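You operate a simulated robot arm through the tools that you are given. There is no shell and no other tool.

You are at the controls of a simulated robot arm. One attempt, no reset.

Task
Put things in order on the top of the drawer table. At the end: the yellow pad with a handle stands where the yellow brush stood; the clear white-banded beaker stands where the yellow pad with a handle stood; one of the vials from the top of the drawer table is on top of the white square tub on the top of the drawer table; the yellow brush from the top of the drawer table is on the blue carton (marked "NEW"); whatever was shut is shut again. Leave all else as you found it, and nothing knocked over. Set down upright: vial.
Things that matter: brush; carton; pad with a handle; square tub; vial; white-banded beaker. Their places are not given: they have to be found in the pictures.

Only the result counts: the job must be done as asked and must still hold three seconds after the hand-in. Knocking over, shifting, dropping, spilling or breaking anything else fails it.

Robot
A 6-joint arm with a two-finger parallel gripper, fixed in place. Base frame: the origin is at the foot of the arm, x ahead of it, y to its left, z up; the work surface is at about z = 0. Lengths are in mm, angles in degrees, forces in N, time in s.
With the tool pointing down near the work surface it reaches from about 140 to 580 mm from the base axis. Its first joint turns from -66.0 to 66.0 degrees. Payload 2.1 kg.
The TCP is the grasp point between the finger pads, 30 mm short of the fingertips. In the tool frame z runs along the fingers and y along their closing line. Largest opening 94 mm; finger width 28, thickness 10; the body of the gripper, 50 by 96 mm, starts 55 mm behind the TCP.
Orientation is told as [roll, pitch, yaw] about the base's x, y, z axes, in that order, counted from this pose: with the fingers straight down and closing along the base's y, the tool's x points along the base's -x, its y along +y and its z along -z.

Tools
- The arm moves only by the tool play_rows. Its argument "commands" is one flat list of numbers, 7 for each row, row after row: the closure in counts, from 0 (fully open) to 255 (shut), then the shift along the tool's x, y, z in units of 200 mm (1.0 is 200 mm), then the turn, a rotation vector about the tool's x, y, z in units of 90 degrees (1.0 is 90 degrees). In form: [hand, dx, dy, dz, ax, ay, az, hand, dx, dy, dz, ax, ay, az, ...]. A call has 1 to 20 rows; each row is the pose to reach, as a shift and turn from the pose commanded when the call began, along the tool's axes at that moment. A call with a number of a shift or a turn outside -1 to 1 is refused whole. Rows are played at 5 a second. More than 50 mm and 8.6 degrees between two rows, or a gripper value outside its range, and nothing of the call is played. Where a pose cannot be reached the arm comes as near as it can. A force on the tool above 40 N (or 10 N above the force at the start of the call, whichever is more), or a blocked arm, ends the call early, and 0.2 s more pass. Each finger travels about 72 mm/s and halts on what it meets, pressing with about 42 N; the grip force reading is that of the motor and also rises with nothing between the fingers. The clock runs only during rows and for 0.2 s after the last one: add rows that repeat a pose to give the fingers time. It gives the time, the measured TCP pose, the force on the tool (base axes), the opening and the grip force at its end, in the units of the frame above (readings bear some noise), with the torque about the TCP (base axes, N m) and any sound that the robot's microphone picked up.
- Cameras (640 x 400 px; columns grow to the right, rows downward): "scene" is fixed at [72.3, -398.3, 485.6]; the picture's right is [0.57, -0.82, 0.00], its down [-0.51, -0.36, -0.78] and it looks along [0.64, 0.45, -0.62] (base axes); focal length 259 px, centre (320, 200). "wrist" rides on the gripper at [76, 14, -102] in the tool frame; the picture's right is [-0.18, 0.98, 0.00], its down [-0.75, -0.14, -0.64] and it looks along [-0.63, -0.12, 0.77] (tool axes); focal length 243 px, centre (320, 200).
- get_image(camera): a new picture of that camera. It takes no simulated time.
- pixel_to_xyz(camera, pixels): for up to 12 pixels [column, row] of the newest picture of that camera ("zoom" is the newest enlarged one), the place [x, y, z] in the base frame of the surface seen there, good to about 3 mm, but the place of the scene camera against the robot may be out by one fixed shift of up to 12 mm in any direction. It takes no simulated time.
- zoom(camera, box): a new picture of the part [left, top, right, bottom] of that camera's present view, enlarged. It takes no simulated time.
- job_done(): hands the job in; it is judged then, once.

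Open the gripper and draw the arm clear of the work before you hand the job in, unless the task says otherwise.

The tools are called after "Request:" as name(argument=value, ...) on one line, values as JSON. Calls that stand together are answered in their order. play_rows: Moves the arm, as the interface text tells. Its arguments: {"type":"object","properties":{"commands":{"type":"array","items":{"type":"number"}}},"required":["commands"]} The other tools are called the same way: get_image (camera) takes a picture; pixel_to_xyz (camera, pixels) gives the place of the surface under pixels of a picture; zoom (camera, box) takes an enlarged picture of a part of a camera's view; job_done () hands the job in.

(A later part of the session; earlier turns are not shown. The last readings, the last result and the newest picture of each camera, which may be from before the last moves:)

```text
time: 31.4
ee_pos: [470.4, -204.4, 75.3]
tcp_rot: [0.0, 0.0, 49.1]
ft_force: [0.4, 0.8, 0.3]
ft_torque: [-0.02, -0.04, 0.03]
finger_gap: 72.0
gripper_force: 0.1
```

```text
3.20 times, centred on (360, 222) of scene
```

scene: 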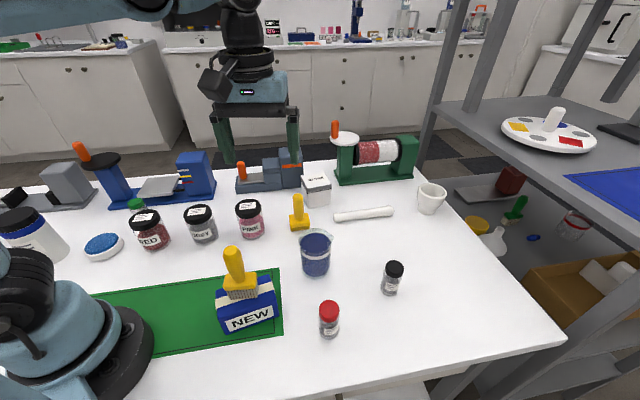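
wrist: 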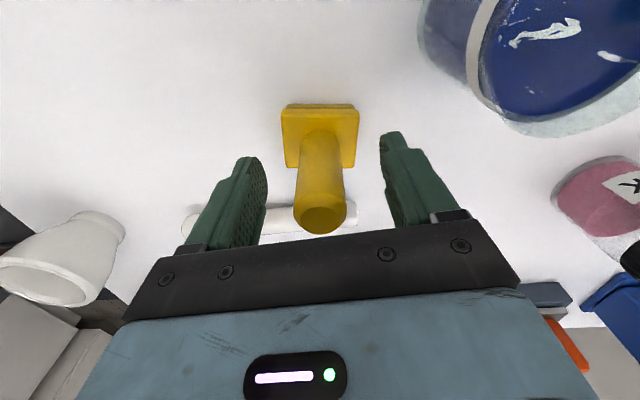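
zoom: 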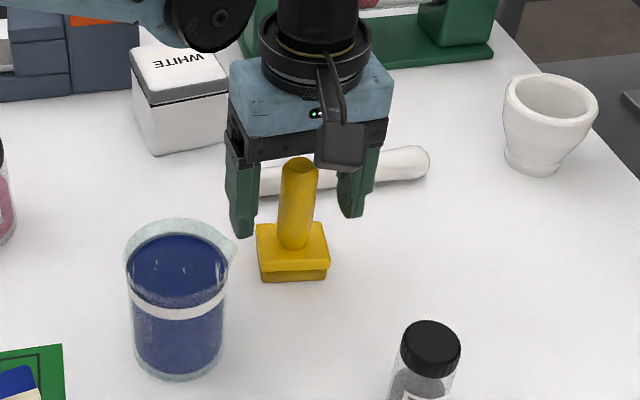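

The pad stands at the brush's old place, upright, with the fingers open. I raise the hand 150 mm, then turn to yaw −32° (perpendicular to the beaker's spout) while moving above the beaker.

Request:
play_rows(commands=[60, 0, 0, -0.05, 0, 0, 0, 60, 0, 0, -0.2, 0, 0, 0, 60, 0, 0, -0.4, 0, 0, 0, 60, 0, 0, -0.6, 0, 0, 0, 60, 0, 0, -0.75, 0, 0, 0, 40, 0.0215, 0.0464, -0.75, 0, 0, 0.0818, 20, 0.0431, 0.0927, -0.75, 0, 0, 0.1636, 0, 0.0646, 0.1391, -0.75, 0, 0, 0.2455, 0, 0.0862, 0.1855, -0.75, 0, 0, 0.3273, 0, 0.1077, 0.2318, -0.75, 0, 0, 0.4091, 0, 0.1293, 0.2782, -0.75, 0, 0, 0.4909, 0, 0.1508, 0.3245, -0.75, 0, 0, 0.5727, 0, 0.1724, 0.3709, -0.75, 0, 0, 0.6545, 0, 0.1939, 0.4173, -0.75, 0, 0, 0.7364, 0, 0.2155, 0.4636, -0.75, 0, 0, 0.8182, 0, 0.237, 0.51, -0.75, 0, 0, 0.9, 0, 0.237, 0.51, -0.75, 0, 0, 0.9])

Request:
get_image(camera="wrist")

Request:
get_image(camera="scene")

```text
time: 35.0
ee_pos: [361.4, -174.0, 227.0]
tcp_rot: [-0.1, 0.0, -32.2]
ft_force: [0.1, 0.3, 0.5]
ft_torque: [0.03, 0.01, 0.0]
finger_gap: 94.0
gripper_force: 0.2
```

```text
taken
```

wrist: 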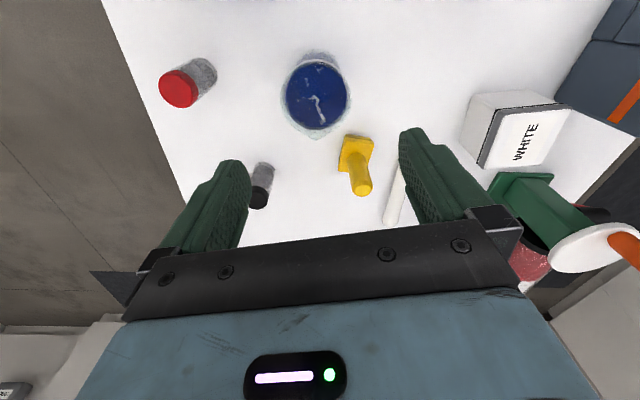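

```text
taken
```

scene: 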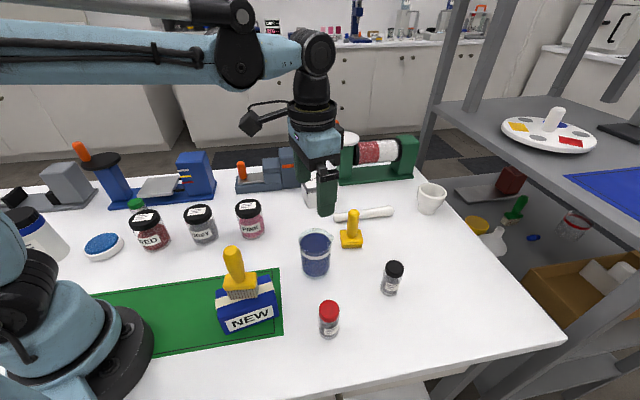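

The beaker is at (317,95) in the wrist view, with its spout pointing toward picture-down at (315,134), perpendicular to the closing line as planned. I zoom to measure its rim.

Request:
zoom(camera="wrist", box=[240, 40, 400, 140])

```text
4.00 times, centred on (320, 90) of wrist
```

zoom: 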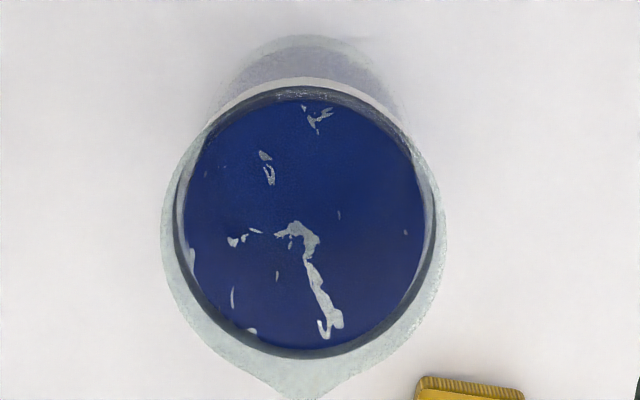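

The rim spans zoom columns 163 to 447, about 71 mm wide. I measure rim and body points.

Request:
pixel_to_xyz(camera="zoom", pixels=[[170, 240], [443, 220], [166, 215], [444, 240], [300, 362], [240, 345], [370, 345], [250, 90], [340, 88], [320, 60], [305, 200], [295, 384]])

Request:
pixel_to_xyz(camera="scene", pixels=[[302, 250], [330, 250], [302, 262], [329, 262], [316, 257], [316, 268], [316, 274], [353, 240], [350, 214], [240, 290], [233, 250], [242, 282]])

```text
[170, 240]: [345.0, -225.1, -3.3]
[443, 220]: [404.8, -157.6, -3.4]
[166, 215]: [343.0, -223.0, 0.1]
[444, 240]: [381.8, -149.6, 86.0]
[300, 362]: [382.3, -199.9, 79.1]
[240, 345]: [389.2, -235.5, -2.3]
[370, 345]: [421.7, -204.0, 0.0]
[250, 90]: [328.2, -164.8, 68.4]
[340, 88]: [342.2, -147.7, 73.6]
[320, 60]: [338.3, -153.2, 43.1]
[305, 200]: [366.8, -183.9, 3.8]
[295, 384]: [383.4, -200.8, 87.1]
```

```text
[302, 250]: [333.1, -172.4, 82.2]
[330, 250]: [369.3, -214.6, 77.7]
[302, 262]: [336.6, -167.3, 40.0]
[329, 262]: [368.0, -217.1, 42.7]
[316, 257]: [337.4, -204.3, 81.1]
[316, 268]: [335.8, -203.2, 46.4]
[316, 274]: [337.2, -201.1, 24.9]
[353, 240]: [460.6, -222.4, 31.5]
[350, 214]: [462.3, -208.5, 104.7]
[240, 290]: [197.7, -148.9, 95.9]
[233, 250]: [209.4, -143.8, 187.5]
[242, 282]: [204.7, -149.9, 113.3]
```

The depth readings on glass are patchy, so I used ray geometry from two views: the beaker centre is about (357.5,-175), rim at z≈86 and about 66 mm wide. I shift 5 mm to centre on it and descend with the fingers fully open to z=110 first.

Request:
play_rows(commands=[0, 0.01, -0.01, 0.1, 0, 0, 0, 0, 0.0185, -0.0165, 0.25, 0, 0, 0, 0, 0.0185, -0.0165, 0.4, 0, 0, 0, 0, 0.0185, -0.0165, 0.5, 0, 0, 0, 0, 0.0185, -0.0165, 0.53, 0, 0, 0, 0, 0.0185, -0.0165, 0.53, 0, 0, 0])

Request:
get_image(camera="wrist")

Request:
zoom(camera="scene", box=[220, 180, 420, 305])

```text
time: 36.4
ee_pos: [357.2, -175.8, 120.5]
tcp_rot: [0.1, 0.0, -32.1]
ft_force: [0.8, 0.0, 0.7]
ft_torque: [0.01, -0.02, -0.03]
finger_gap: 93.8
gripper_force: 0.1
```

```text
taken
```

wrist: 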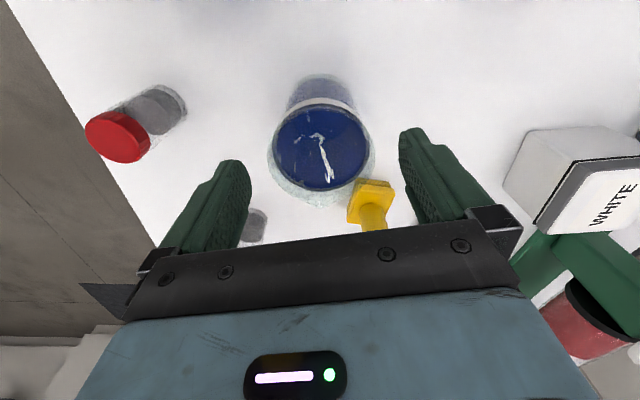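

```text
3.20 times, centred on (320, 242) of scene
```

zoom: 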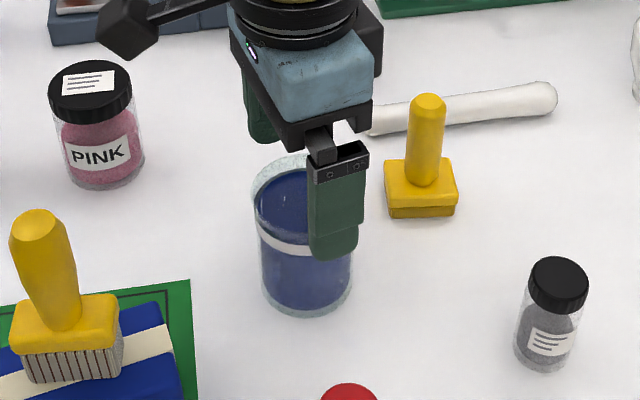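

The rim is now centred between the fingers: columns 267 to 374 work out to about ±32 mm about the TCP. I descend to z≈52, which puts the tips at 22 and the gripper body at 107, above the rim.

Request:
play_rows(commands=[0, 0, 0, 0.06, 0, 0, 0, 0, 0, 0, 0.15, 0, 0, 0, 0, 0, 0, 0.25, 0, 0, 0, 0, 0, 0, 0.32, 0, 0, 0, 0, 0, 0, 0.34, 0, 0, 0, 0, 0, 0, 0.34, 0, 0, 0])

Request:
get_image(camera="wrist")

Request:
zoom(camera="scene", box=[220, 180, 420, 305])

```text
time: 37.8
ee_pos: [358.3, -174.8, 54.7]
tcp_rot: [0.0, 0.0, -32.1]
ft_force: [-0.4, 0.2, -0.2]
ft_torque: [0.0, 0.01, 0.0]
finger_gap: 93.7
gripper_force: 0.0
```

```text
taken
```

wrist: 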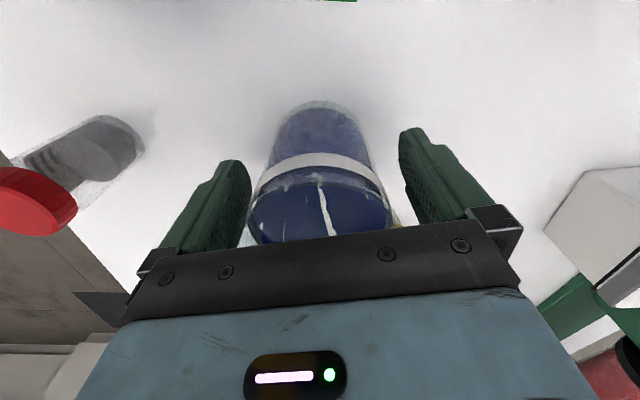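

```text
3.20 times, centred on (320, 242) of scene
```

zoom: 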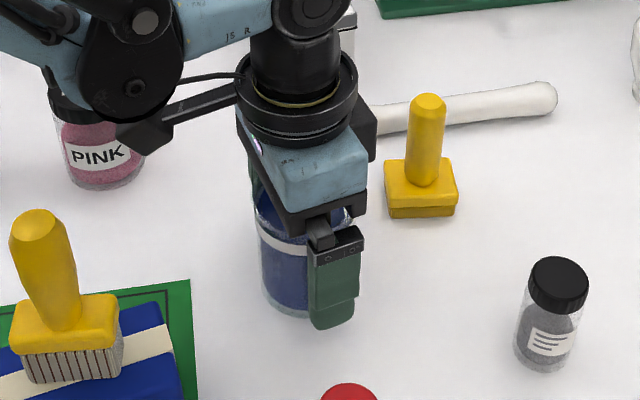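

The fingers straddle the beaker with the body clear of the rim. I close gently in small steps to about a 66 mm gap and read the force.

Request:
play_rows(commands=[30, 0, 0, 0, 0, 0, 0, 60, 0, 0, 0, 0, 0, 0, 70, 0, 0, 0, 0, 0, 0, 76, 0, 0, 0, 0, 0, 0, 76, 0, 0, 0, 0, 0, 0])

```text
time: 39.0
ee_pos: [358.5, -174.6, 53.5]
tcp_rot: [0.0, 0.0, -32.0]
ft_force: [1.0, -1.1, 0.7]
ft_torque: [-0.02, 0.02, 0.0]
finger_gap: 67.4
gripper_force: 6.4
```

Gap 67.4 mm with 6.4 N shows the first touch. I tighten in small steps to see whether the gap holds.

Request:
play_rows(commands=[80, 0, 0, 0, 0, 0, 0, 84, 0, 0, 0, 0, 0, 0, 84, 0, 0, 0, 0, 0, 0])

Request:
get_image(camera="wrist")

```text
time: 39.8
ee_pos: [358.1, -173.9, 54.0]
tcp_rot: [0.0, 0.0, -32.0]
ft_force: [-0.4, 0.1, -0.5]
ft_torque: [-0.01, 0.02, 0.04]
finger_gap: 66.9
gripper_force: 42.2
```

```text
taken
```

wrist: 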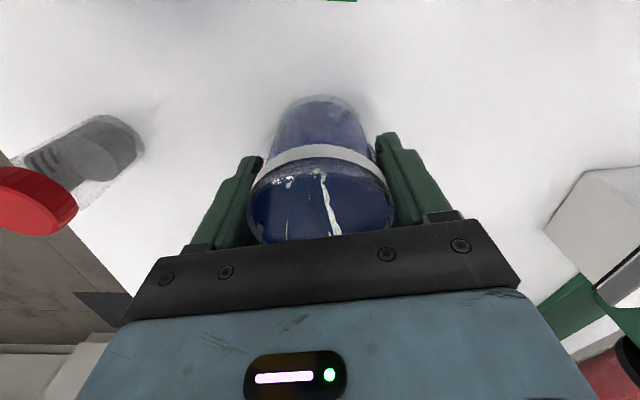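

The gap holds at 66.9 mm with 42 N, so the beaker is gripped. I lift it slowly and level by 40 mm and check.

Request:
play_rows(commands=[84, 0, 0, -0.006, 0, 0, 0, 84, 0, 0, -0.02, 0, 0, 0, 84, 0, 0, -0.045, 0, 0, 0, 84, 0, 0, -0.08, 0, 0, 0, 84, 0, 0, -0.12, 0, 0, 0, 84, 0, 0, -0.155, 0, 0, 0, 84, 0, 0, -0.18, 0, 0, 0, 84, 0, 0, -0.195, 0, 0, 0, 84, 0, 0, -0.2, 0, 0, 0, 84, 0, 0, -0.2, 0, 0, 0])

Request:
get_image(camera="wrist")

Request:
zoom(camera="scene", box=[220, 180, 420, 305])

```text
time: 42.0
ee_pos: [357.8, -173.5, 94.9]
tcp_rot: [-0.1, 0.0, -32.0]
ft_force: [0.3, -0.5, -1.0]
ft_torque: [0.02, -0.02, -0.01]
finger_gap: 66.9
gripper_force: 42.1
```

```text
taken
```

wrist: 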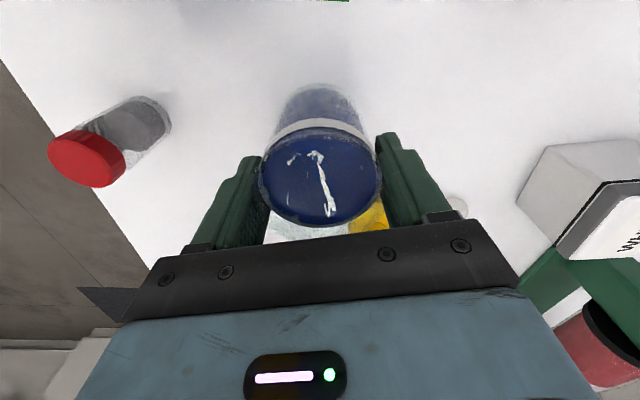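

```text
3.20 times, centred on (320, 242) of scene
```

zoom: 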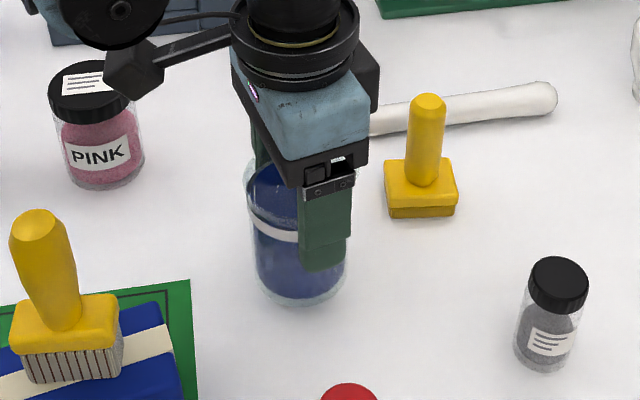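

The beaker's appearance relative to the fingers changed (the band moved from row 155 to row 125), so it may have slipped in the grip. I zoom in closer to see whether it is off the table.

Request:
zoom(camera="scene", box=[280, 220, 360, 290])

Request:
zoom(camera="wrist", box=[240, 70, 400, 240])

Request:
pixel_to_xyz(camera="scene", pixels=[[307, 255], [307, 265], [310, 270], [312, 273], [325, 265], [316, 271], [304, 250], [320, 272], [300, 247], [297, 236], [296, 242], [306, 252]])

```text
5.71 times, centred on (320, 255) of scene
```

zoom: 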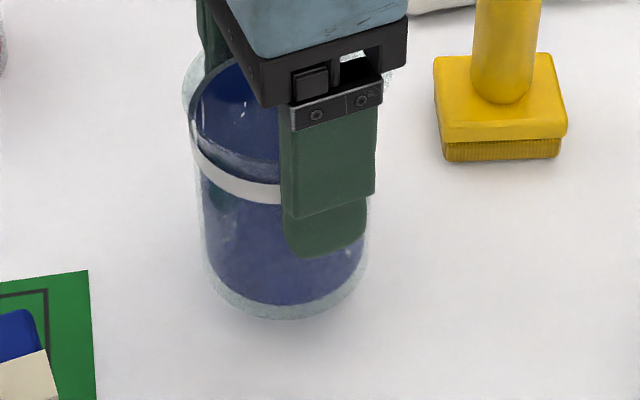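

```text
2.35 times, centred on (320, 155) of wrist
```

zoom: 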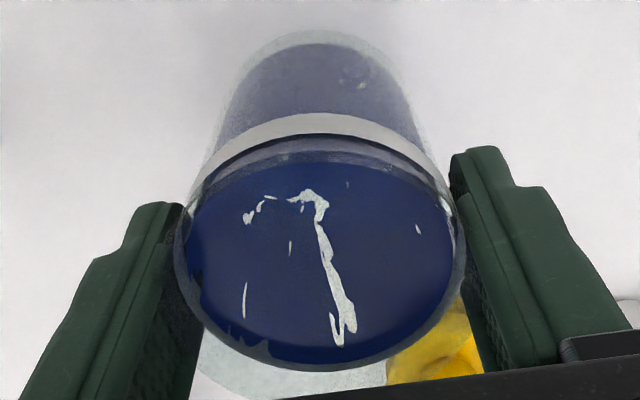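

```text
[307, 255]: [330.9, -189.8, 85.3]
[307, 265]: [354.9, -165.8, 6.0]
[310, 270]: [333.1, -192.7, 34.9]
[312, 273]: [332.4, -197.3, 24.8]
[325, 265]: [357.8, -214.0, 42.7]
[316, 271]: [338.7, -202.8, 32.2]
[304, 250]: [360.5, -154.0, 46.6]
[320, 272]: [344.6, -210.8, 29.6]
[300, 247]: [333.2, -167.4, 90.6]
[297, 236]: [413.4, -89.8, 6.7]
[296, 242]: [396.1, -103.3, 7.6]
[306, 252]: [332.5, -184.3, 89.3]
```

It looks as if the beaker is only slightly off the table (bottom row about 276 versus 279 before) and has slid down in the fingers. I hold still for a moment to see whether it keeps slipping.

Request:
play_rows(commands=[84, 0, 0, 0, 0, 0, 0, 84, 0, 0, 0, 0, 0, 0, 84, 0, 0, 0, 0, 0, 0, 84, 0, 0, 0, 0, 0, 0])

Request:
zoom(camera="scene", box=[280, 220, 360, 290])

Request:
zoom(camera="wrist", box=[240, 70, 400, 240])

```text
time: 43.0
ee_pos: [358.0, -174.1, 93.9]
tcp_rot: [-0.1, -0.1, -31.9]
ft_force: [-0.3, 0.4, -1.7]
ft_torque: [0.02, -0.03, 0.01]
finger_gap: 66.5
gripper_force: 41.8
```

```text
5.71 times, centred on (320, 255) of scene
```

zoom: 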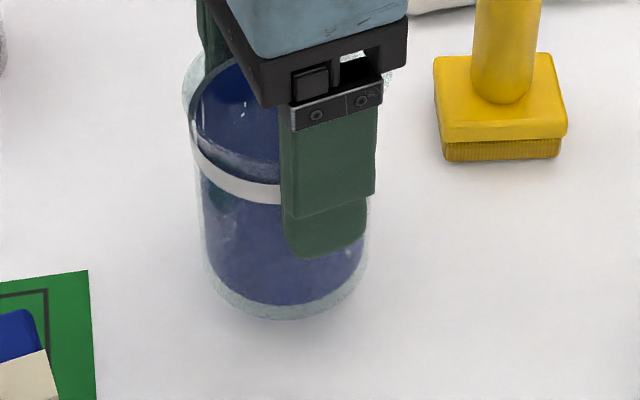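

```text
2.35 times, centred on (320, 155) of wrist
```

zoom: 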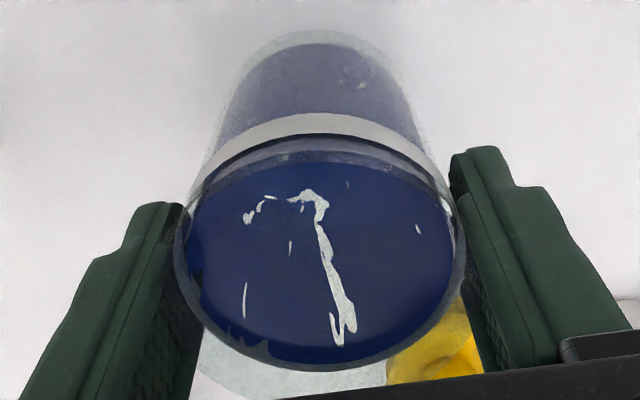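

No further slip: the two views are unchanged, and geometry from both puts the beaker bottom about 11 mm up with its rim level with the pads. I raise 8 mm more, slowly, to test whether it now holds.

Request:
play_rows(commands=[90, 0, 0, 0, 0, 0, 0, 90, 0, 0, -0.006, 0, 0, 0, 90, 0, 0, -0.015, 0, 0, 0, 90, 0, 0, -0.025, 0, 0, 0, 90, 0, 0, -0.035, 0, 0, 0, 90, 0, 0, -0.04, 0, 0, 0, 90, 0, 0, -0.04, 0, 0, 0])

Request:
zoom(camera="scene", box=[280, 220, 360, 290])

Request:
zoom(camera="wrist", box=[240, 70, 400, 240])

```text
time: 44.6
ee_pos: [358.0, -174.3, 100.2]
tcp_rot: [0.0, 0.0, -32.1]
ft_force: [0.4, 0.5, -1.2]
ft_torque: [0.0, 0.0, 0.02]
finger_gap: 66.6
gripper_force: 41.4
```

```text
5.71 times, centred on (320, 255) of scene
```

zoom: 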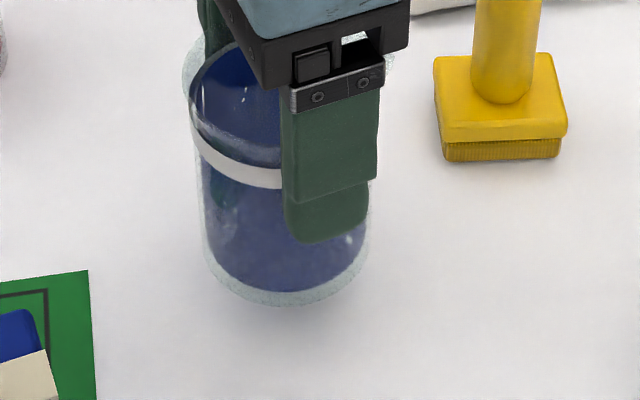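

```text
2.35 times, centred on (320, 155) of wrist
```

zoom: 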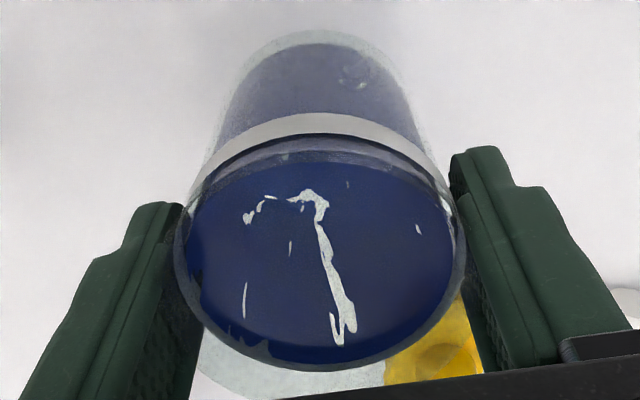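

The beaker now follows the hand (its bottom rose from zoom row 318 to 303), so the grip is firm, bottom about 19 mm up. I carry it slowly and level to the pad's old place (444,-64).

Request:
play_rows(commands=[90, -0.0014, 0.014, 0, 0, 0, 0, 90, -0.0043, 0.0419, 0, 0, 0, 0, 90, -0.0086, 0.0838, 0, 0, 0, 0, 90, -0.0143, 0.1396, 0, 0, 0, 0, 90, -0.0207, 0.2024, 0, 0, 0, 0, 90, -0.0272, 0.2652, 0, 0, 0, 0, 90, -0.0336, 0.3281, 0, 0, 0, 0, 90, -0.04, 0.3909, 0, 0, 0, 0, 90, -0.0465, 0.4537, 0, 0, 0, 0, 90, -0.0529, 0.5165, 0, 0, 0, 0, 90, -0.0586, 0.5724, 0, 0, 0, 0, 90, -0.0636, 0.6212, 0, 0, 0, 0, 90, -0.0679, 0.6631, 0, 0, 0, 0, 90, -0.0704, 0.6875, 0, 0, 0, 0, 90, -0.0715, 0.698, 0, 0, 0, 0, 90, -0.0715, 0.698, 0, 0, 0, 0])

Request:
get_image(camera="wrist")

Request:
get_image(camera="scene")

Request:
zoom(camera="scene", box=[250, 150, 410, 250])

```text
time: 48.0
ee_pos: [444.2, -63.1, 100.8]
tcp_rot: [0.1, -0.1, -32.0]
ft_force: [0.3, 0.2, -1.5]
ft_torque: [-0.03, 0.01, 0.01]
finger_gap: 66.5
gripper_force: 42.2
```

```text
taken
```

wrist: 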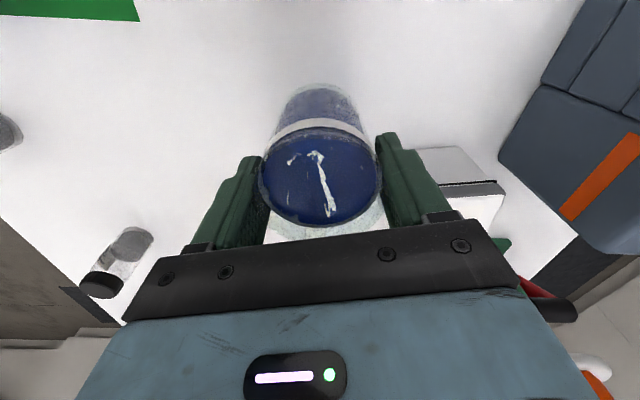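

```text
taken
```

scene: 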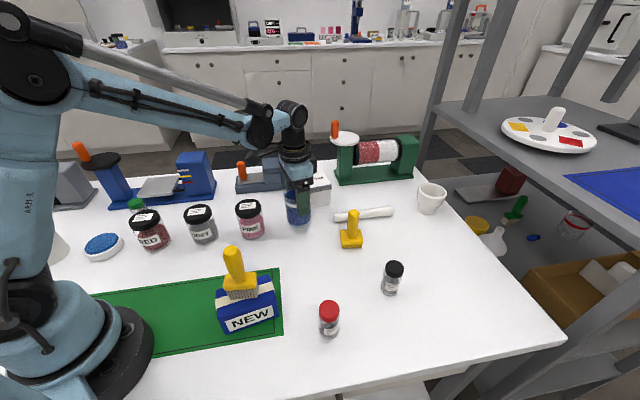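

```text
4.00 times, centred on (330, 200) of scene
```

zoom: 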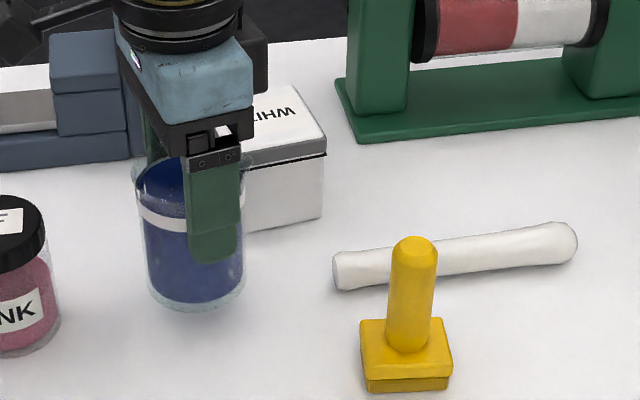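

The beaker is over the pad's old place, level and about 19 mm up. I lower it slowly by 15 mm and read the force.

Request:
play_rows(commands=[90, 0, 0, 0.01, 0, 0, 0, 90, 0, 0, 0.025, 0, 0, 0, 90, 0, 0, 0.04, 0, 0, 0, 90, 0, 0, 0.055, 0, 0, 0, 90, 0, 0, 0.065, 0, 0, 0, 90, 0, 0, 0.07, 0, 0, 0, 90, 0, 0, 0.07, 0, 0, 0])

Request:
zoom(camera="scene", box=[260, 180, 340, 240])

```text
time: 49.6
ee_pos: [444.6, -63.0, 87.0]
tcp_rot: [0.0, 0.0, -32.0]
ft_force: [0.0, 0.4, -1.1]
ft_torque: [0.01, -0.01, 0.01]
finger_gap: 66.5
gripper_force: 42.2
```

```text
6.67 times, centred on (300, 210) of scene
```

zoom: 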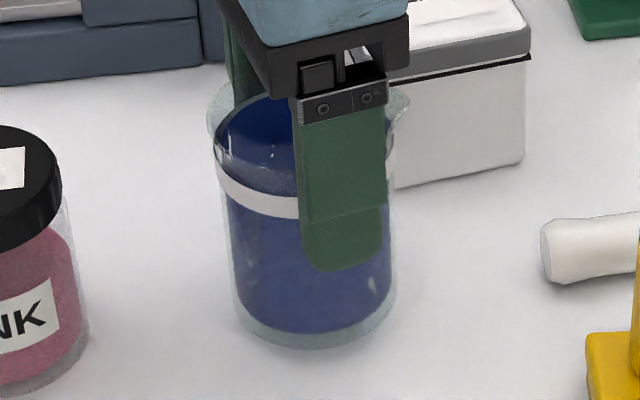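

Still free, with a thin shadow gap below. I lower 1 mm at a time for 4 mm, then read the force.

Request:
play_rows(commands=[90, 0, 0, 0.005, 0, 0, 0, 90, 0, 0, 0.01, 0, 0, 0, 90, 0, 0, 0.015, 0, 0, 0, 90, 0, 0, 0.018, 0, 0, 0, 90, 0, 0, 0.018, 0, 0, 0])

```text
time: 50.8
ee_pos: [444.3, -63.0, 82.4]
tcp_rot: [-0.1, 0.0, -32.0]
ft_force: [0.4, -0.1, -0.4]
ft_torque: [0.04, -0.01, 0.01]
finger_gap: 66.7
gripper_force: 41.7
```

No clear contact yet. I continue down another 3 mm in 1 mm steps.

Request:
play_rows(commands=[90, 0, 0, 0.004, 0, 0, 0, 90, 0, 0, 0.008, 0, 0, 0, 90, 0, 0, 0.012, 0, 0, 0, 90, 0, 0, 0.012, 0, 0, 0])

Request:
zoom(camera="scene", box=[260, 180, 340, 240])

```text
time: 51.8
ee_pos: [443.9, -62.7, 80.9]
tcp_rot: [0.0, 0.0, -32.0]
ft_force: [0.4, 0.1, -1.8]
ft_torque: [0.02, -0.02, 0.0]
finger_gap: 66.6
gripper_force: 41.9
```

```text
6.67 times, centred on (300, 210) of scene
```

zoom: 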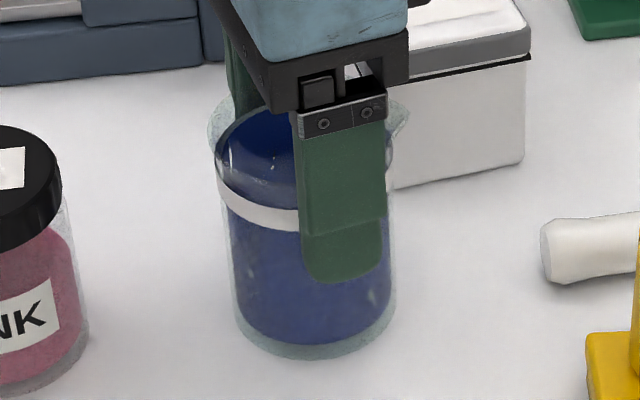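

The bottom is nearly on the table (zoom row 360) but there is still no load change. I go down another 3 mm in small steps.

Request:
play_rows(commands=[90, 0, 0, 0.004, 0, 0, 0, 90, 0, 0, 0.008, 0, 0, 0, 90, 0, 0, 0.008, 0, 0, 0])

```text
time: 52.6
ee_pos: [444.5, -63.2, 79.6]
tcp_rot: [-0.1, 0.0, -32.0]
ft_force: [-1.0, -0.2, 20.0]
ft_torque: [0.38, 0.1, 0.01]
finger_gap: 66.8
gripper_force: 42.2
```

Contact: 20 N upward. I ease up 0.6 mm to relax, then check.

Request:
play_rows(commands=[90, 0, 0, -0.003, 0, 0, 0, 90, 0, 0, -0.003, 0, 0, 0])

```text
time: 53.2
ee_pos: [443.7, -63.3, 80.5]
tcp_rot: [0.0, -0.1, -32.0]
ft_force: [0.7, -1.4, 8.3]
ft_torque: [0.14, -0.02, -0.06]
finger_gap: 66.5
gripper_force: 42.0
```

The load is 8 N and the beaker is standing on the table. I open the fingers slowly.

Request:
play_rows(commands=[76, 0, 0, 0, 0, 0, 0, 70, 0, 0, 0, 0, 0, 0, 60, 0, 0, 0, 0, 0, 0, 40, 0, 0, 0, 0, 0, 0, 15, 0, 0, 0, 0, 0, 0, 0, 0, 0, 0, 0, 0, 0, 0, 0, 0, 0, 0, 0, 0])

Request:
get_image(camera="wrist")

Request:
zoom(camera="scene", box=[240, 160, 360, 250])

```text
time: 54.8
ee_pos: [443.2, -65.0, 79.3]
tcp_rot: [0.0, 0.0, -32.0]
ft_force: [-0.3, -0.4, -0.7]
ft_torque: [-0.02, -0.02, 0.02]
finger_gap: 94.0
gripper_force: 0.0
```

```text
taken
```

wrist: 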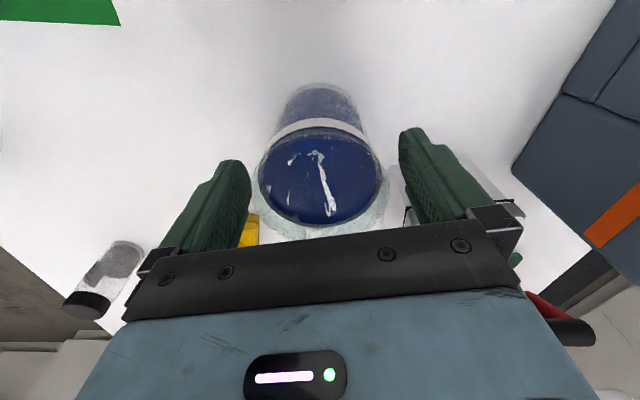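

```text
4.44 times, centred on (300, 205) of scene
```

zoom: 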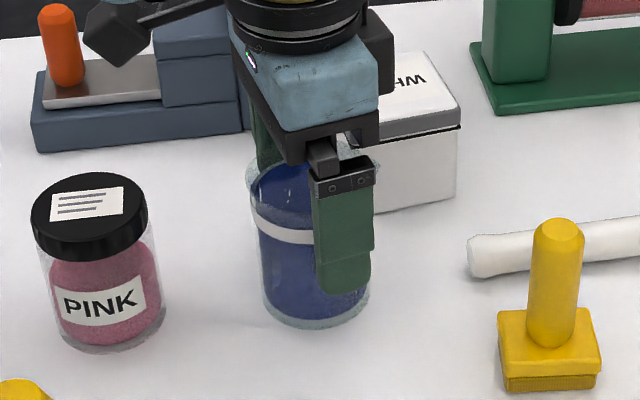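

The beaker stands where the pad stood, and the fingers are clear of its rim. I raise the hand straight up 190 mm, then head toward the black-capped vial while turning back to yaw 0.

Request:
play_rows(commands=[0, 0, 0, -0.05, 0, 0, 0, 0, 0, 0, -0.18, 0, 0, 0, 0, 0, 0, -0.38, 0, 0, 0, 0, 0, 0, -0.58, 0, 0, 0, 0, 0, 0, -0.78, 0, 0, 0, 0, 0, 0, -0.92, 0, 0, 0, 0, 0, 0, -0.95, 0, 0, 0, 0, -0.03, -0.07, -0.95, 0, 0, -0.06, 0, -0.08, -0.2, -0.95, 0, 0, -0.14, 0, -0.14, -0.35, -0.95, 0, 0, -0.22, 0, -0.2, -0.5, -0.95, 0, 0, -0.3, 0, -0.24, -0.6, -0.95, 0, 0, -0.356, 0, -0.24, -0.6, -0.95, 0, 0, -0.356])

Request:
get_image(camera="wrist")

Request:
get_image(camera="scene")

```text
time: 57.6
ee_pos: [421.3, -191.6, 269.8]
tcp_rot: [0.0, 0.1, 0.1]
ft_force: [-0.3, 0.7, 0.1]
ft_torque: [0.02, 0.0, -0.02]
finger_gap: 94.0
gripper_force: 0.1
```

```text
taken
```

wrist: 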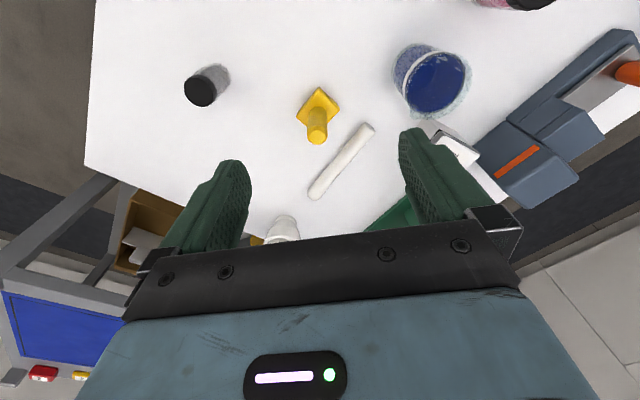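

```text
taken
```

scene: 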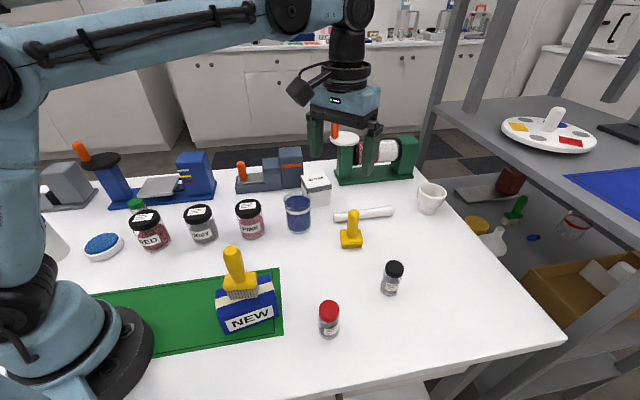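

All items are standing. I zoom in on the vial (205,88), pad (318,110) and beaker (432,80) in the wrist view to measure them.

Request:
zoom(camera="wrist", box=[160, 50, 260, 120])

Request:
pixel_to_xyz(camera="zoom", pixels=[[250, 250], [200, 250], [300, 240], [250, 300], [260, 190], [360, 180], [330, 130], [380, 120], [300, 210], [240, 220], [270, 280], [220, 270]])

Request:
pixel_to_xyz(camera="wrist", pixels=[[317, 139], [318, 89], [298, 112], [338, 103], [396, 75], [470, 75], [433, 50], [431, 110], [205, 90], [400, 100], [460, 100], [420, 115]])

```text
5.71 times, centred on (210, 85) of wrist
```

zoom: 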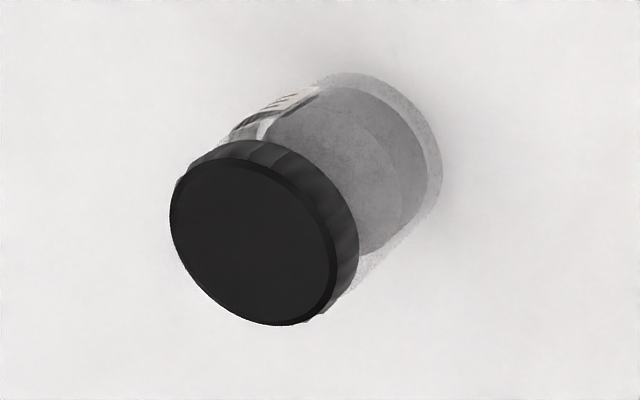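

```text
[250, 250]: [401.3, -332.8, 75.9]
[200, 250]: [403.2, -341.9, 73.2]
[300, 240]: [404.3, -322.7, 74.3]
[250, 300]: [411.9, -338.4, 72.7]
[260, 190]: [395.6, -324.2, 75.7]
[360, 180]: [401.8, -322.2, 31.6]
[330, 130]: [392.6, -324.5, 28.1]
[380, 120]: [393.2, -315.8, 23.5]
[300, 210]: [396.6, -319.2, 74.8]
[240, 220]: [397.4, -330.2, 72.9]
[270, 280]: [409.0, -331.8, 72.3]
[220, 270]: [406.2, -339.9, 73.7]
```

```text
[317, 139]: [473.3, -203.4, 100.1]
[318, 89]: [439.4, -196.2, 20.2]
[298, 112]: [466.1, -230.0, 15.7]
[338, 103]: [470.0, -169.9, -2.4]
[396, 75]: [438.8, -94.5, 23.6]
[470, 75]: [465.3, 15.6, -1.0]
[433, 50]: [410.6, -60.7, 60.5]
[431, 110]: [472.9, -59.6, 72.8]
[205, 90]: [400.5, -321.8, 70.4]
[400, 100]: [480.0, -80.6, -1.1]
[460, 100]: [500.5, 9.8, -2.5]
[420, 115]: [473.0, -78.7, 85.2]
```

The vial's cap centre is about (403,-331) at z≈75 and about 33 mm wide; the pad (473,-203) and beaker (~442,-62) are where they should be. I also check the heights of the machine behind the tub in the scene view.

Request:
pixel_to_xyz(camera="scene", pixels=[[345, 139], [335, 125], [336, 150], [345, 165], [360, 175], [375, 150], [407, 145], [290, 152], [290, 165], [316, 177], [305, 180], [328, 182]])

Request:
zoom(camera="scene", box=[260, 110, 430, 216])

```text
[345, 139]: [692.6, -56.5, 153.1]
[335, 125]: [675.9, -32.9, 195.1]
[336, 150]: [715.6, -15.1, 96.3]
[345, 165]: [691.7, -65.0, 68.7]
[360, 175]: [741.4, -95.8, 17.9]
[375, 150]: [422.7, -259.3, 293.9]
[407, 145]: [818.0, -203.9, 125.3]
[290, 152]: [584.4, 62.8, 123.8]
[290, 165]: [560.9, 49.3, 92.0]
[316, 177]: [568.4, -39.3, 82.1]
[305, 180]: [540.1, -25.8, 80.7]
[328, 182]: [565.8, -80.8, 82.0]
```

```text
3.76 times, centred on (345, 163) of scene
```

zoom: 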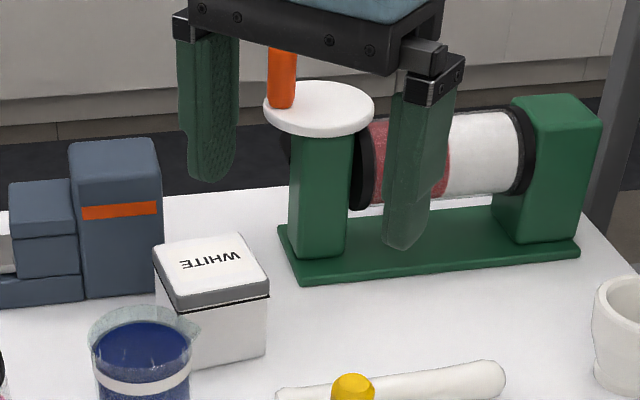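

The tub's surroundings are clear at release height: the machine's disc starts beyond x≈650, and the grey unit is at y>40. I move above the vial with the tips well over its cap and re-measure.

Request:
play_rows(commands=[0, 0.01, -0.08, 0, 0, 0, 0, 0, 0.03, -0.24, 0, 0, 0, 0, 0, 0.055, -0.43, 0, 0, 0, 0, 0, 0.08, -0.6, 0.05, 0, 0, 0, 0, 0.0915, -0.699, 0.15, 0, 0, 0, 0, 0.0915, -0.699, 0.3, 0, 0, 0, 0, 0.0915, -0.699, 0.35, 0, 0, 0, 0, 0.0915, -0.699, 0.35, 0, 0, 0])

Request:
get_image(camera="wrist")

Request:
zoom(camera="wrist", box=[270, 40, 370, 140])

```text
time: 59.4
ee_pos: [402.6, -330.9, 200.2]
tcp_rot: [0.0, 0.0, -0.1]
ft_force: [0.5, 0.5, 0.5]
ft_torque: [0.0, 0.01, 0.01]
finger_gap: 94.2
gripper_force: 0.0
```

```text
taken
```

wrist: 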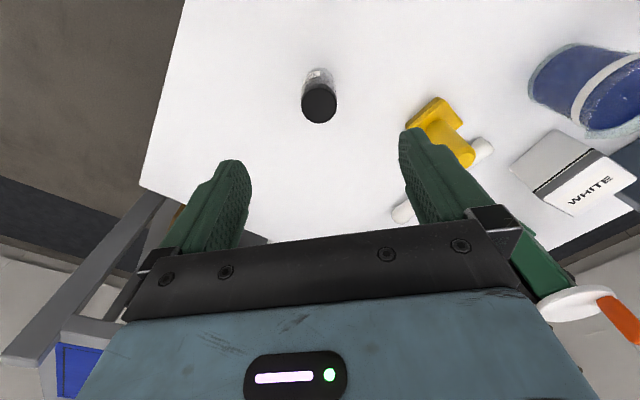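

```text
4.00 times, centred on (320, 90) of wrist
```

zoom: 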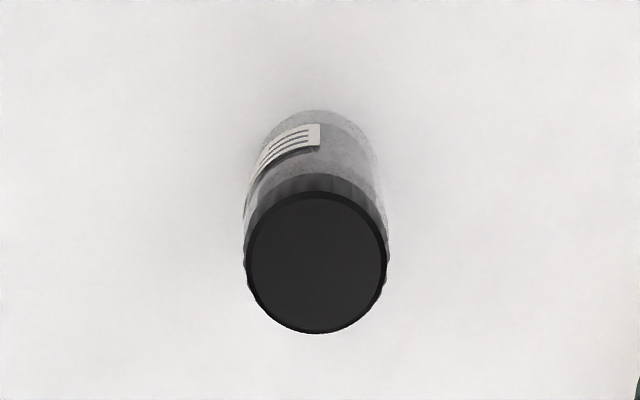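

The cap centre is at tool offset (0.4,-1.4) mm and 32 mm wide. I nudge 1.4 mm, descend to z≈66 so the pads meet the cap and shoulder, and close.

Request:
play_rows(commands=[0, 0.002, -0.007, 0.12, 0, 0, 0, 0, 0.002, -0.007, 0.3, 0, 0, 0, 0, 0.002, -0.007, 0.48, 0, 0, 0, 0, 0.002, -0.007, 0.62, 0, 0, 0, 0, 0.002, -0.007, 0.667, 0, 0, 0, 0, 0.002, -0.007, 0.667, 0, 0, 0, 80, 0.002, -0.007, 0.667, 0, 0, 0, 140, 0.002, -0.007, 0.667, 0, 0, 0, 155, 0.002, -0.007, 0.667, 0, 0, 0, 165, 0.002, -0.007, 0.667, 0, 0, 0, 175, 0.002, -0.007, 0.667, 0, 0, 0, 185, 0.002, -0.007, 0.667, 0, 0, 0, 185, 0.002, -0.007, 0.667, 0, 0, 0])

Request:
get_image(camera="wrist")

Request:
zoom(camera="scene", box=[330, 210, 450, 310])

```text
time: 62.2
ee_pos: [402.5, -329.7, 67.1]
tcp_rot: [0.0, 0.0, 0.0]
ft_force: [0.9, 0.1, -0.1]
ft_torque: [0.01, 0.0, -0.03]
finger_gap: 34.2
gripper_force: 42.2
```

```text
taken
```

wrist: 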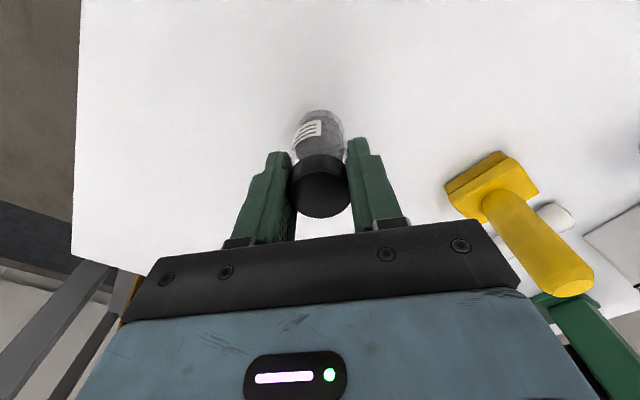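

```text
4.00 times, centred on (390, 260) of scene
```

zoom: 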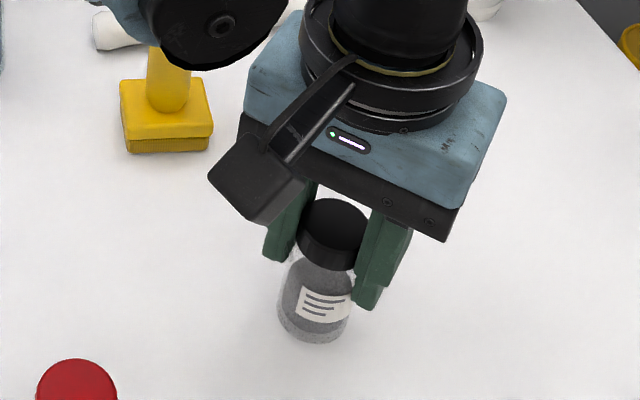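

The vial is gripped by the cap (gap 34.2 mm, 42 N). I lift 20 mm slowly and check that it follows.

Request:
play_rows(commands=[185, 0, 0, -0.01, 0, 0, 0, 185, 0, 0, -0.03, 0, 0, 0, 185, 0, 0, -0.06, 0, 0, 0, 185, 0, 0, -0.09, 0, 0, 0, 185, 0, 0, -0.1, 0, 0, 0, 185, 0, 0, -0.1, 0, 0, 0])

Request:
get_image(camera="wrist")

Request:
zoom(camera="scene", box=[330, 210, 450, 310])

```text
time: 63.6
ee_pos: [401.0, -331.8, 85.6]
tcp_rot: [0.0, 0.1, 0.0]
ft_force: [0.8, -0.1, -0.6]
ft_torque: [-0.02, 0.0, -0.01]
finger_gap: 34.5
gripper_force: 42.0
```

```text
taken
```

wrist: 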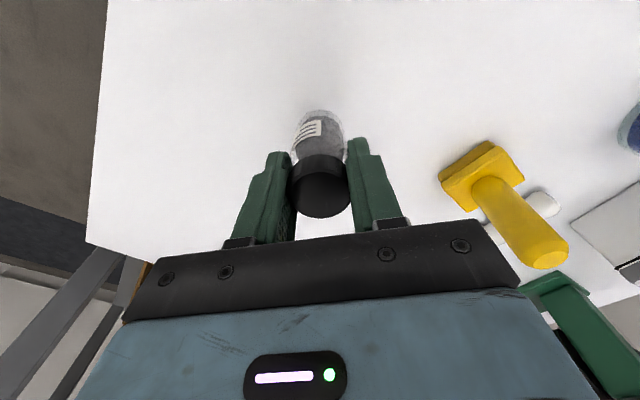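

```text
4.00 times, centred on (390, 260) of scene
```

zoom: 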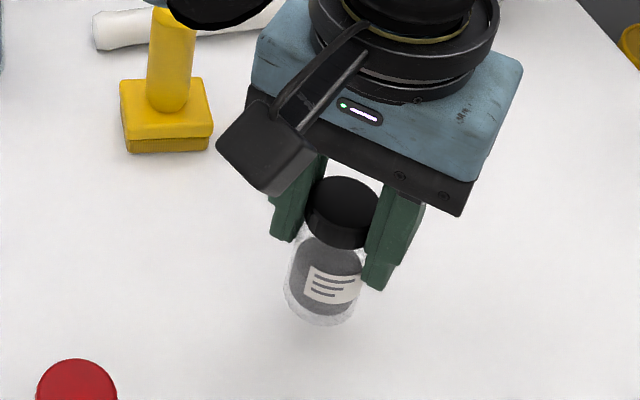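

The vial follows without slipping. I raise it to z≈230 and travel toward the tub, above everything on the way.

Request:
play_rows(commands=[185, 0, 0, -0.06, 0, 0, 0, 185, 0, 0, -0.2, 0, 0, 0, 185, 0, 0, -0.38, 0, 0, 0, 185, 0, 0, -0.56, 0, 0, 0, 185, 0, 0, -0.69, 0, 0, 0, 185, 0, 0, -0.725, 0, 0, 0, 185, -0.03, 0.09, -0.725, 0, 0, 0, 185, -0.08, 0.24, -0.725, 0, 0, 0, 185, -0.135, 0.405, -0.725, 0, 0, 0, 185, -0.19, 0.57, -0.725, 0, 0, 0, 185, -0.24, 0.72, -0.725, 0, 0, 0, 185, -0.285, 0.855, -0.725, 0, 0, 0, 185, -0.3, 0.9, -0.725, 0, 0, 0, 185, -0.3, 0.9, -0.725, 0, 0, 0])

Request:
get_image(camera="wrist")

Request:
get_image(camera="scene")

```text
time: 66.6
ee_pos: [463.2, -152.5, 231.3]
tcp_rot: [0.0, 0.1, 0.0]
ft_force: [-0.4, -0.3, -1.0]
ft_torque: [0.01, -0.01, 0.0]
finger_gap: 34.5
gripper_force: 42.5
```

```text
taken
```

wrist: 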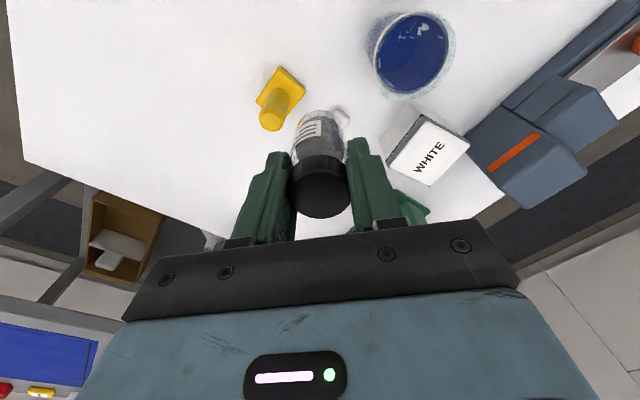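

```text
taken
```

scene: 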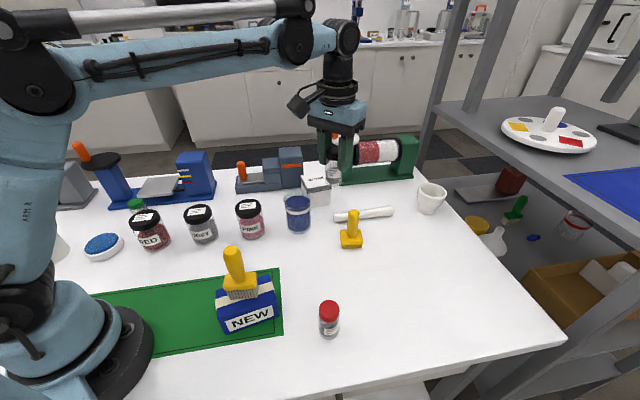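

The tub's top is visible at (430,150) in the wrist view. I zoom and measure its corners.

Request:
zoom(camera="wrist", box=[370, 90, 490, 200])

Request:
pixel_to_xyz(camera="wrist", pixels=[[423, 123], [466, 146], [428, 183], [391, 160], [430, 150], [410, 150], [445, 150], [430, 170], [430, 135], [450, 160], [415, 165], [440, 140]])

```text
3.64 times, centred on (430, 145) of wrist
```

zoom: 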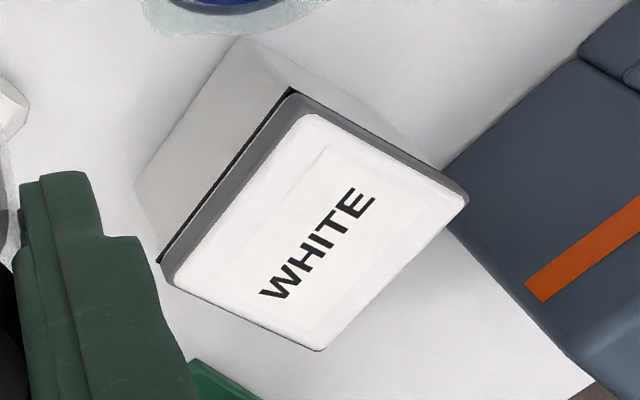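

```text
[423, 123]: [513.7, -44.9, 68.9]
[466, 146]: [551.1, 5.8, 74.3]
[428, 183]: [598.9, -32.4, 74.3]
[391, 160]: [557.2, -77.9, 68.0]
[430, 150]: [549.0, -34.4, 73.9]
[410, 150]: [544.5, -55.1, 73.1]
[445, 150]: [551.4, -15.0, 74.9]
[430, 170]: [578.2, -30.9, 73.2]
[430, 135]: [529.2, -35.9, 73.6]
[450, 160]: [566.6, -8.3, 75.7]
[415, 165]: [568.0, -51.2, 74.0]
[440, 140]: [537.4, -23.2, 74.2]
```

The tub's top is level at z≈74 with centre about (555,-37). I carry the vial above it and lower to z=155, leaving the vial bottom about 15 mm over the lid.

Request:
play_rows(commands=[185, -0.04, 0.05, 0, 0, 0, 0, 185, -0.12, 0.153, 0, 0, 0, 0, 185, -0.22, 0.281, 0, 0, 0, 0, 185, -0.32, 0.4085, 0, 0, 0, 0, 185, -0.41, 0.523, 0, 0, 0, 0, 185, -0.452, 0.577, 0, 0, 0, 0, 185, -0.452, 0.577, 0.05, 0, 0, 0, 185, -0.452, 0.577, 0.15, 0, 0, 0, 185, -0.452, 0.577, 0.26, 0, 0, 0, 185, -0.452, 0.577, 0.35, 0, 0, 0, 185, -0.452, 0.577, 0.38, 0, 0, 0, 185, -0.452, 0.577, 0.38, 0, 0, 0])

Request:
get_image(camera="wrist")

Request:
get_image(camera="scene")

Request:
zoom(camera="scene", box=[260, 130, 380, 220])

```text
time: 69.2
ee_pos: [552.9, -36.0, 155.3]
tcp_rot: [0.0, 0.0, 0.0]
ft_force: [-0.7, -0.7, -0.2]
ft_torque: [-0.03, 0.01, 0.0]
finger_gap: 34.3
gripper_force: 42.0
out of reach, approached as far as the arm can: row 6
```

```text
taken
```

wrist: 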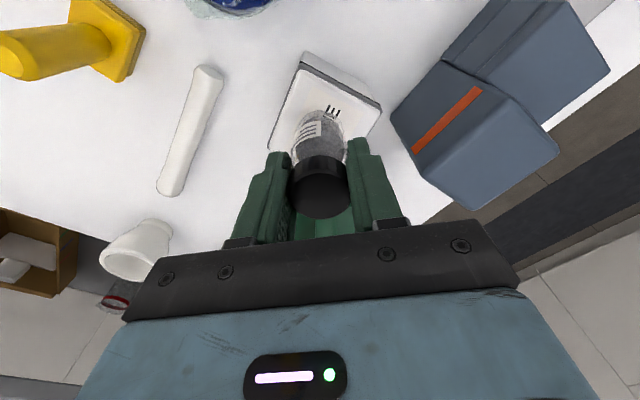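

```text
taken
```

scene: 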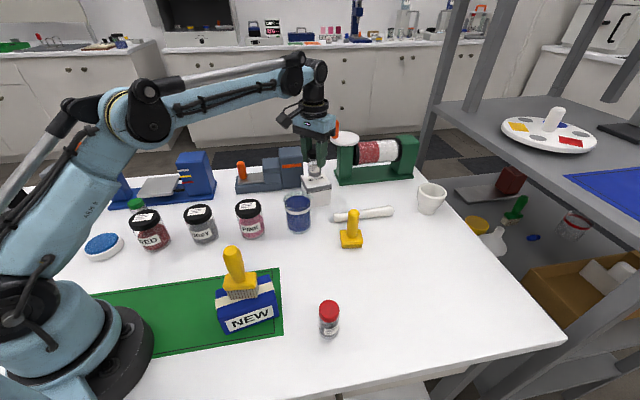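

```text
4.44 times, centred on (320, 175) of scene
```

zoom: 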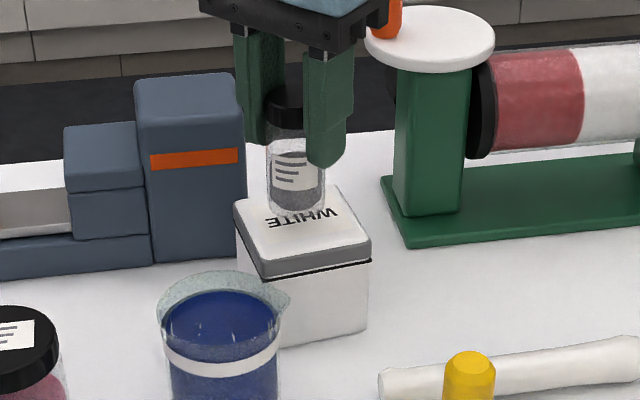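

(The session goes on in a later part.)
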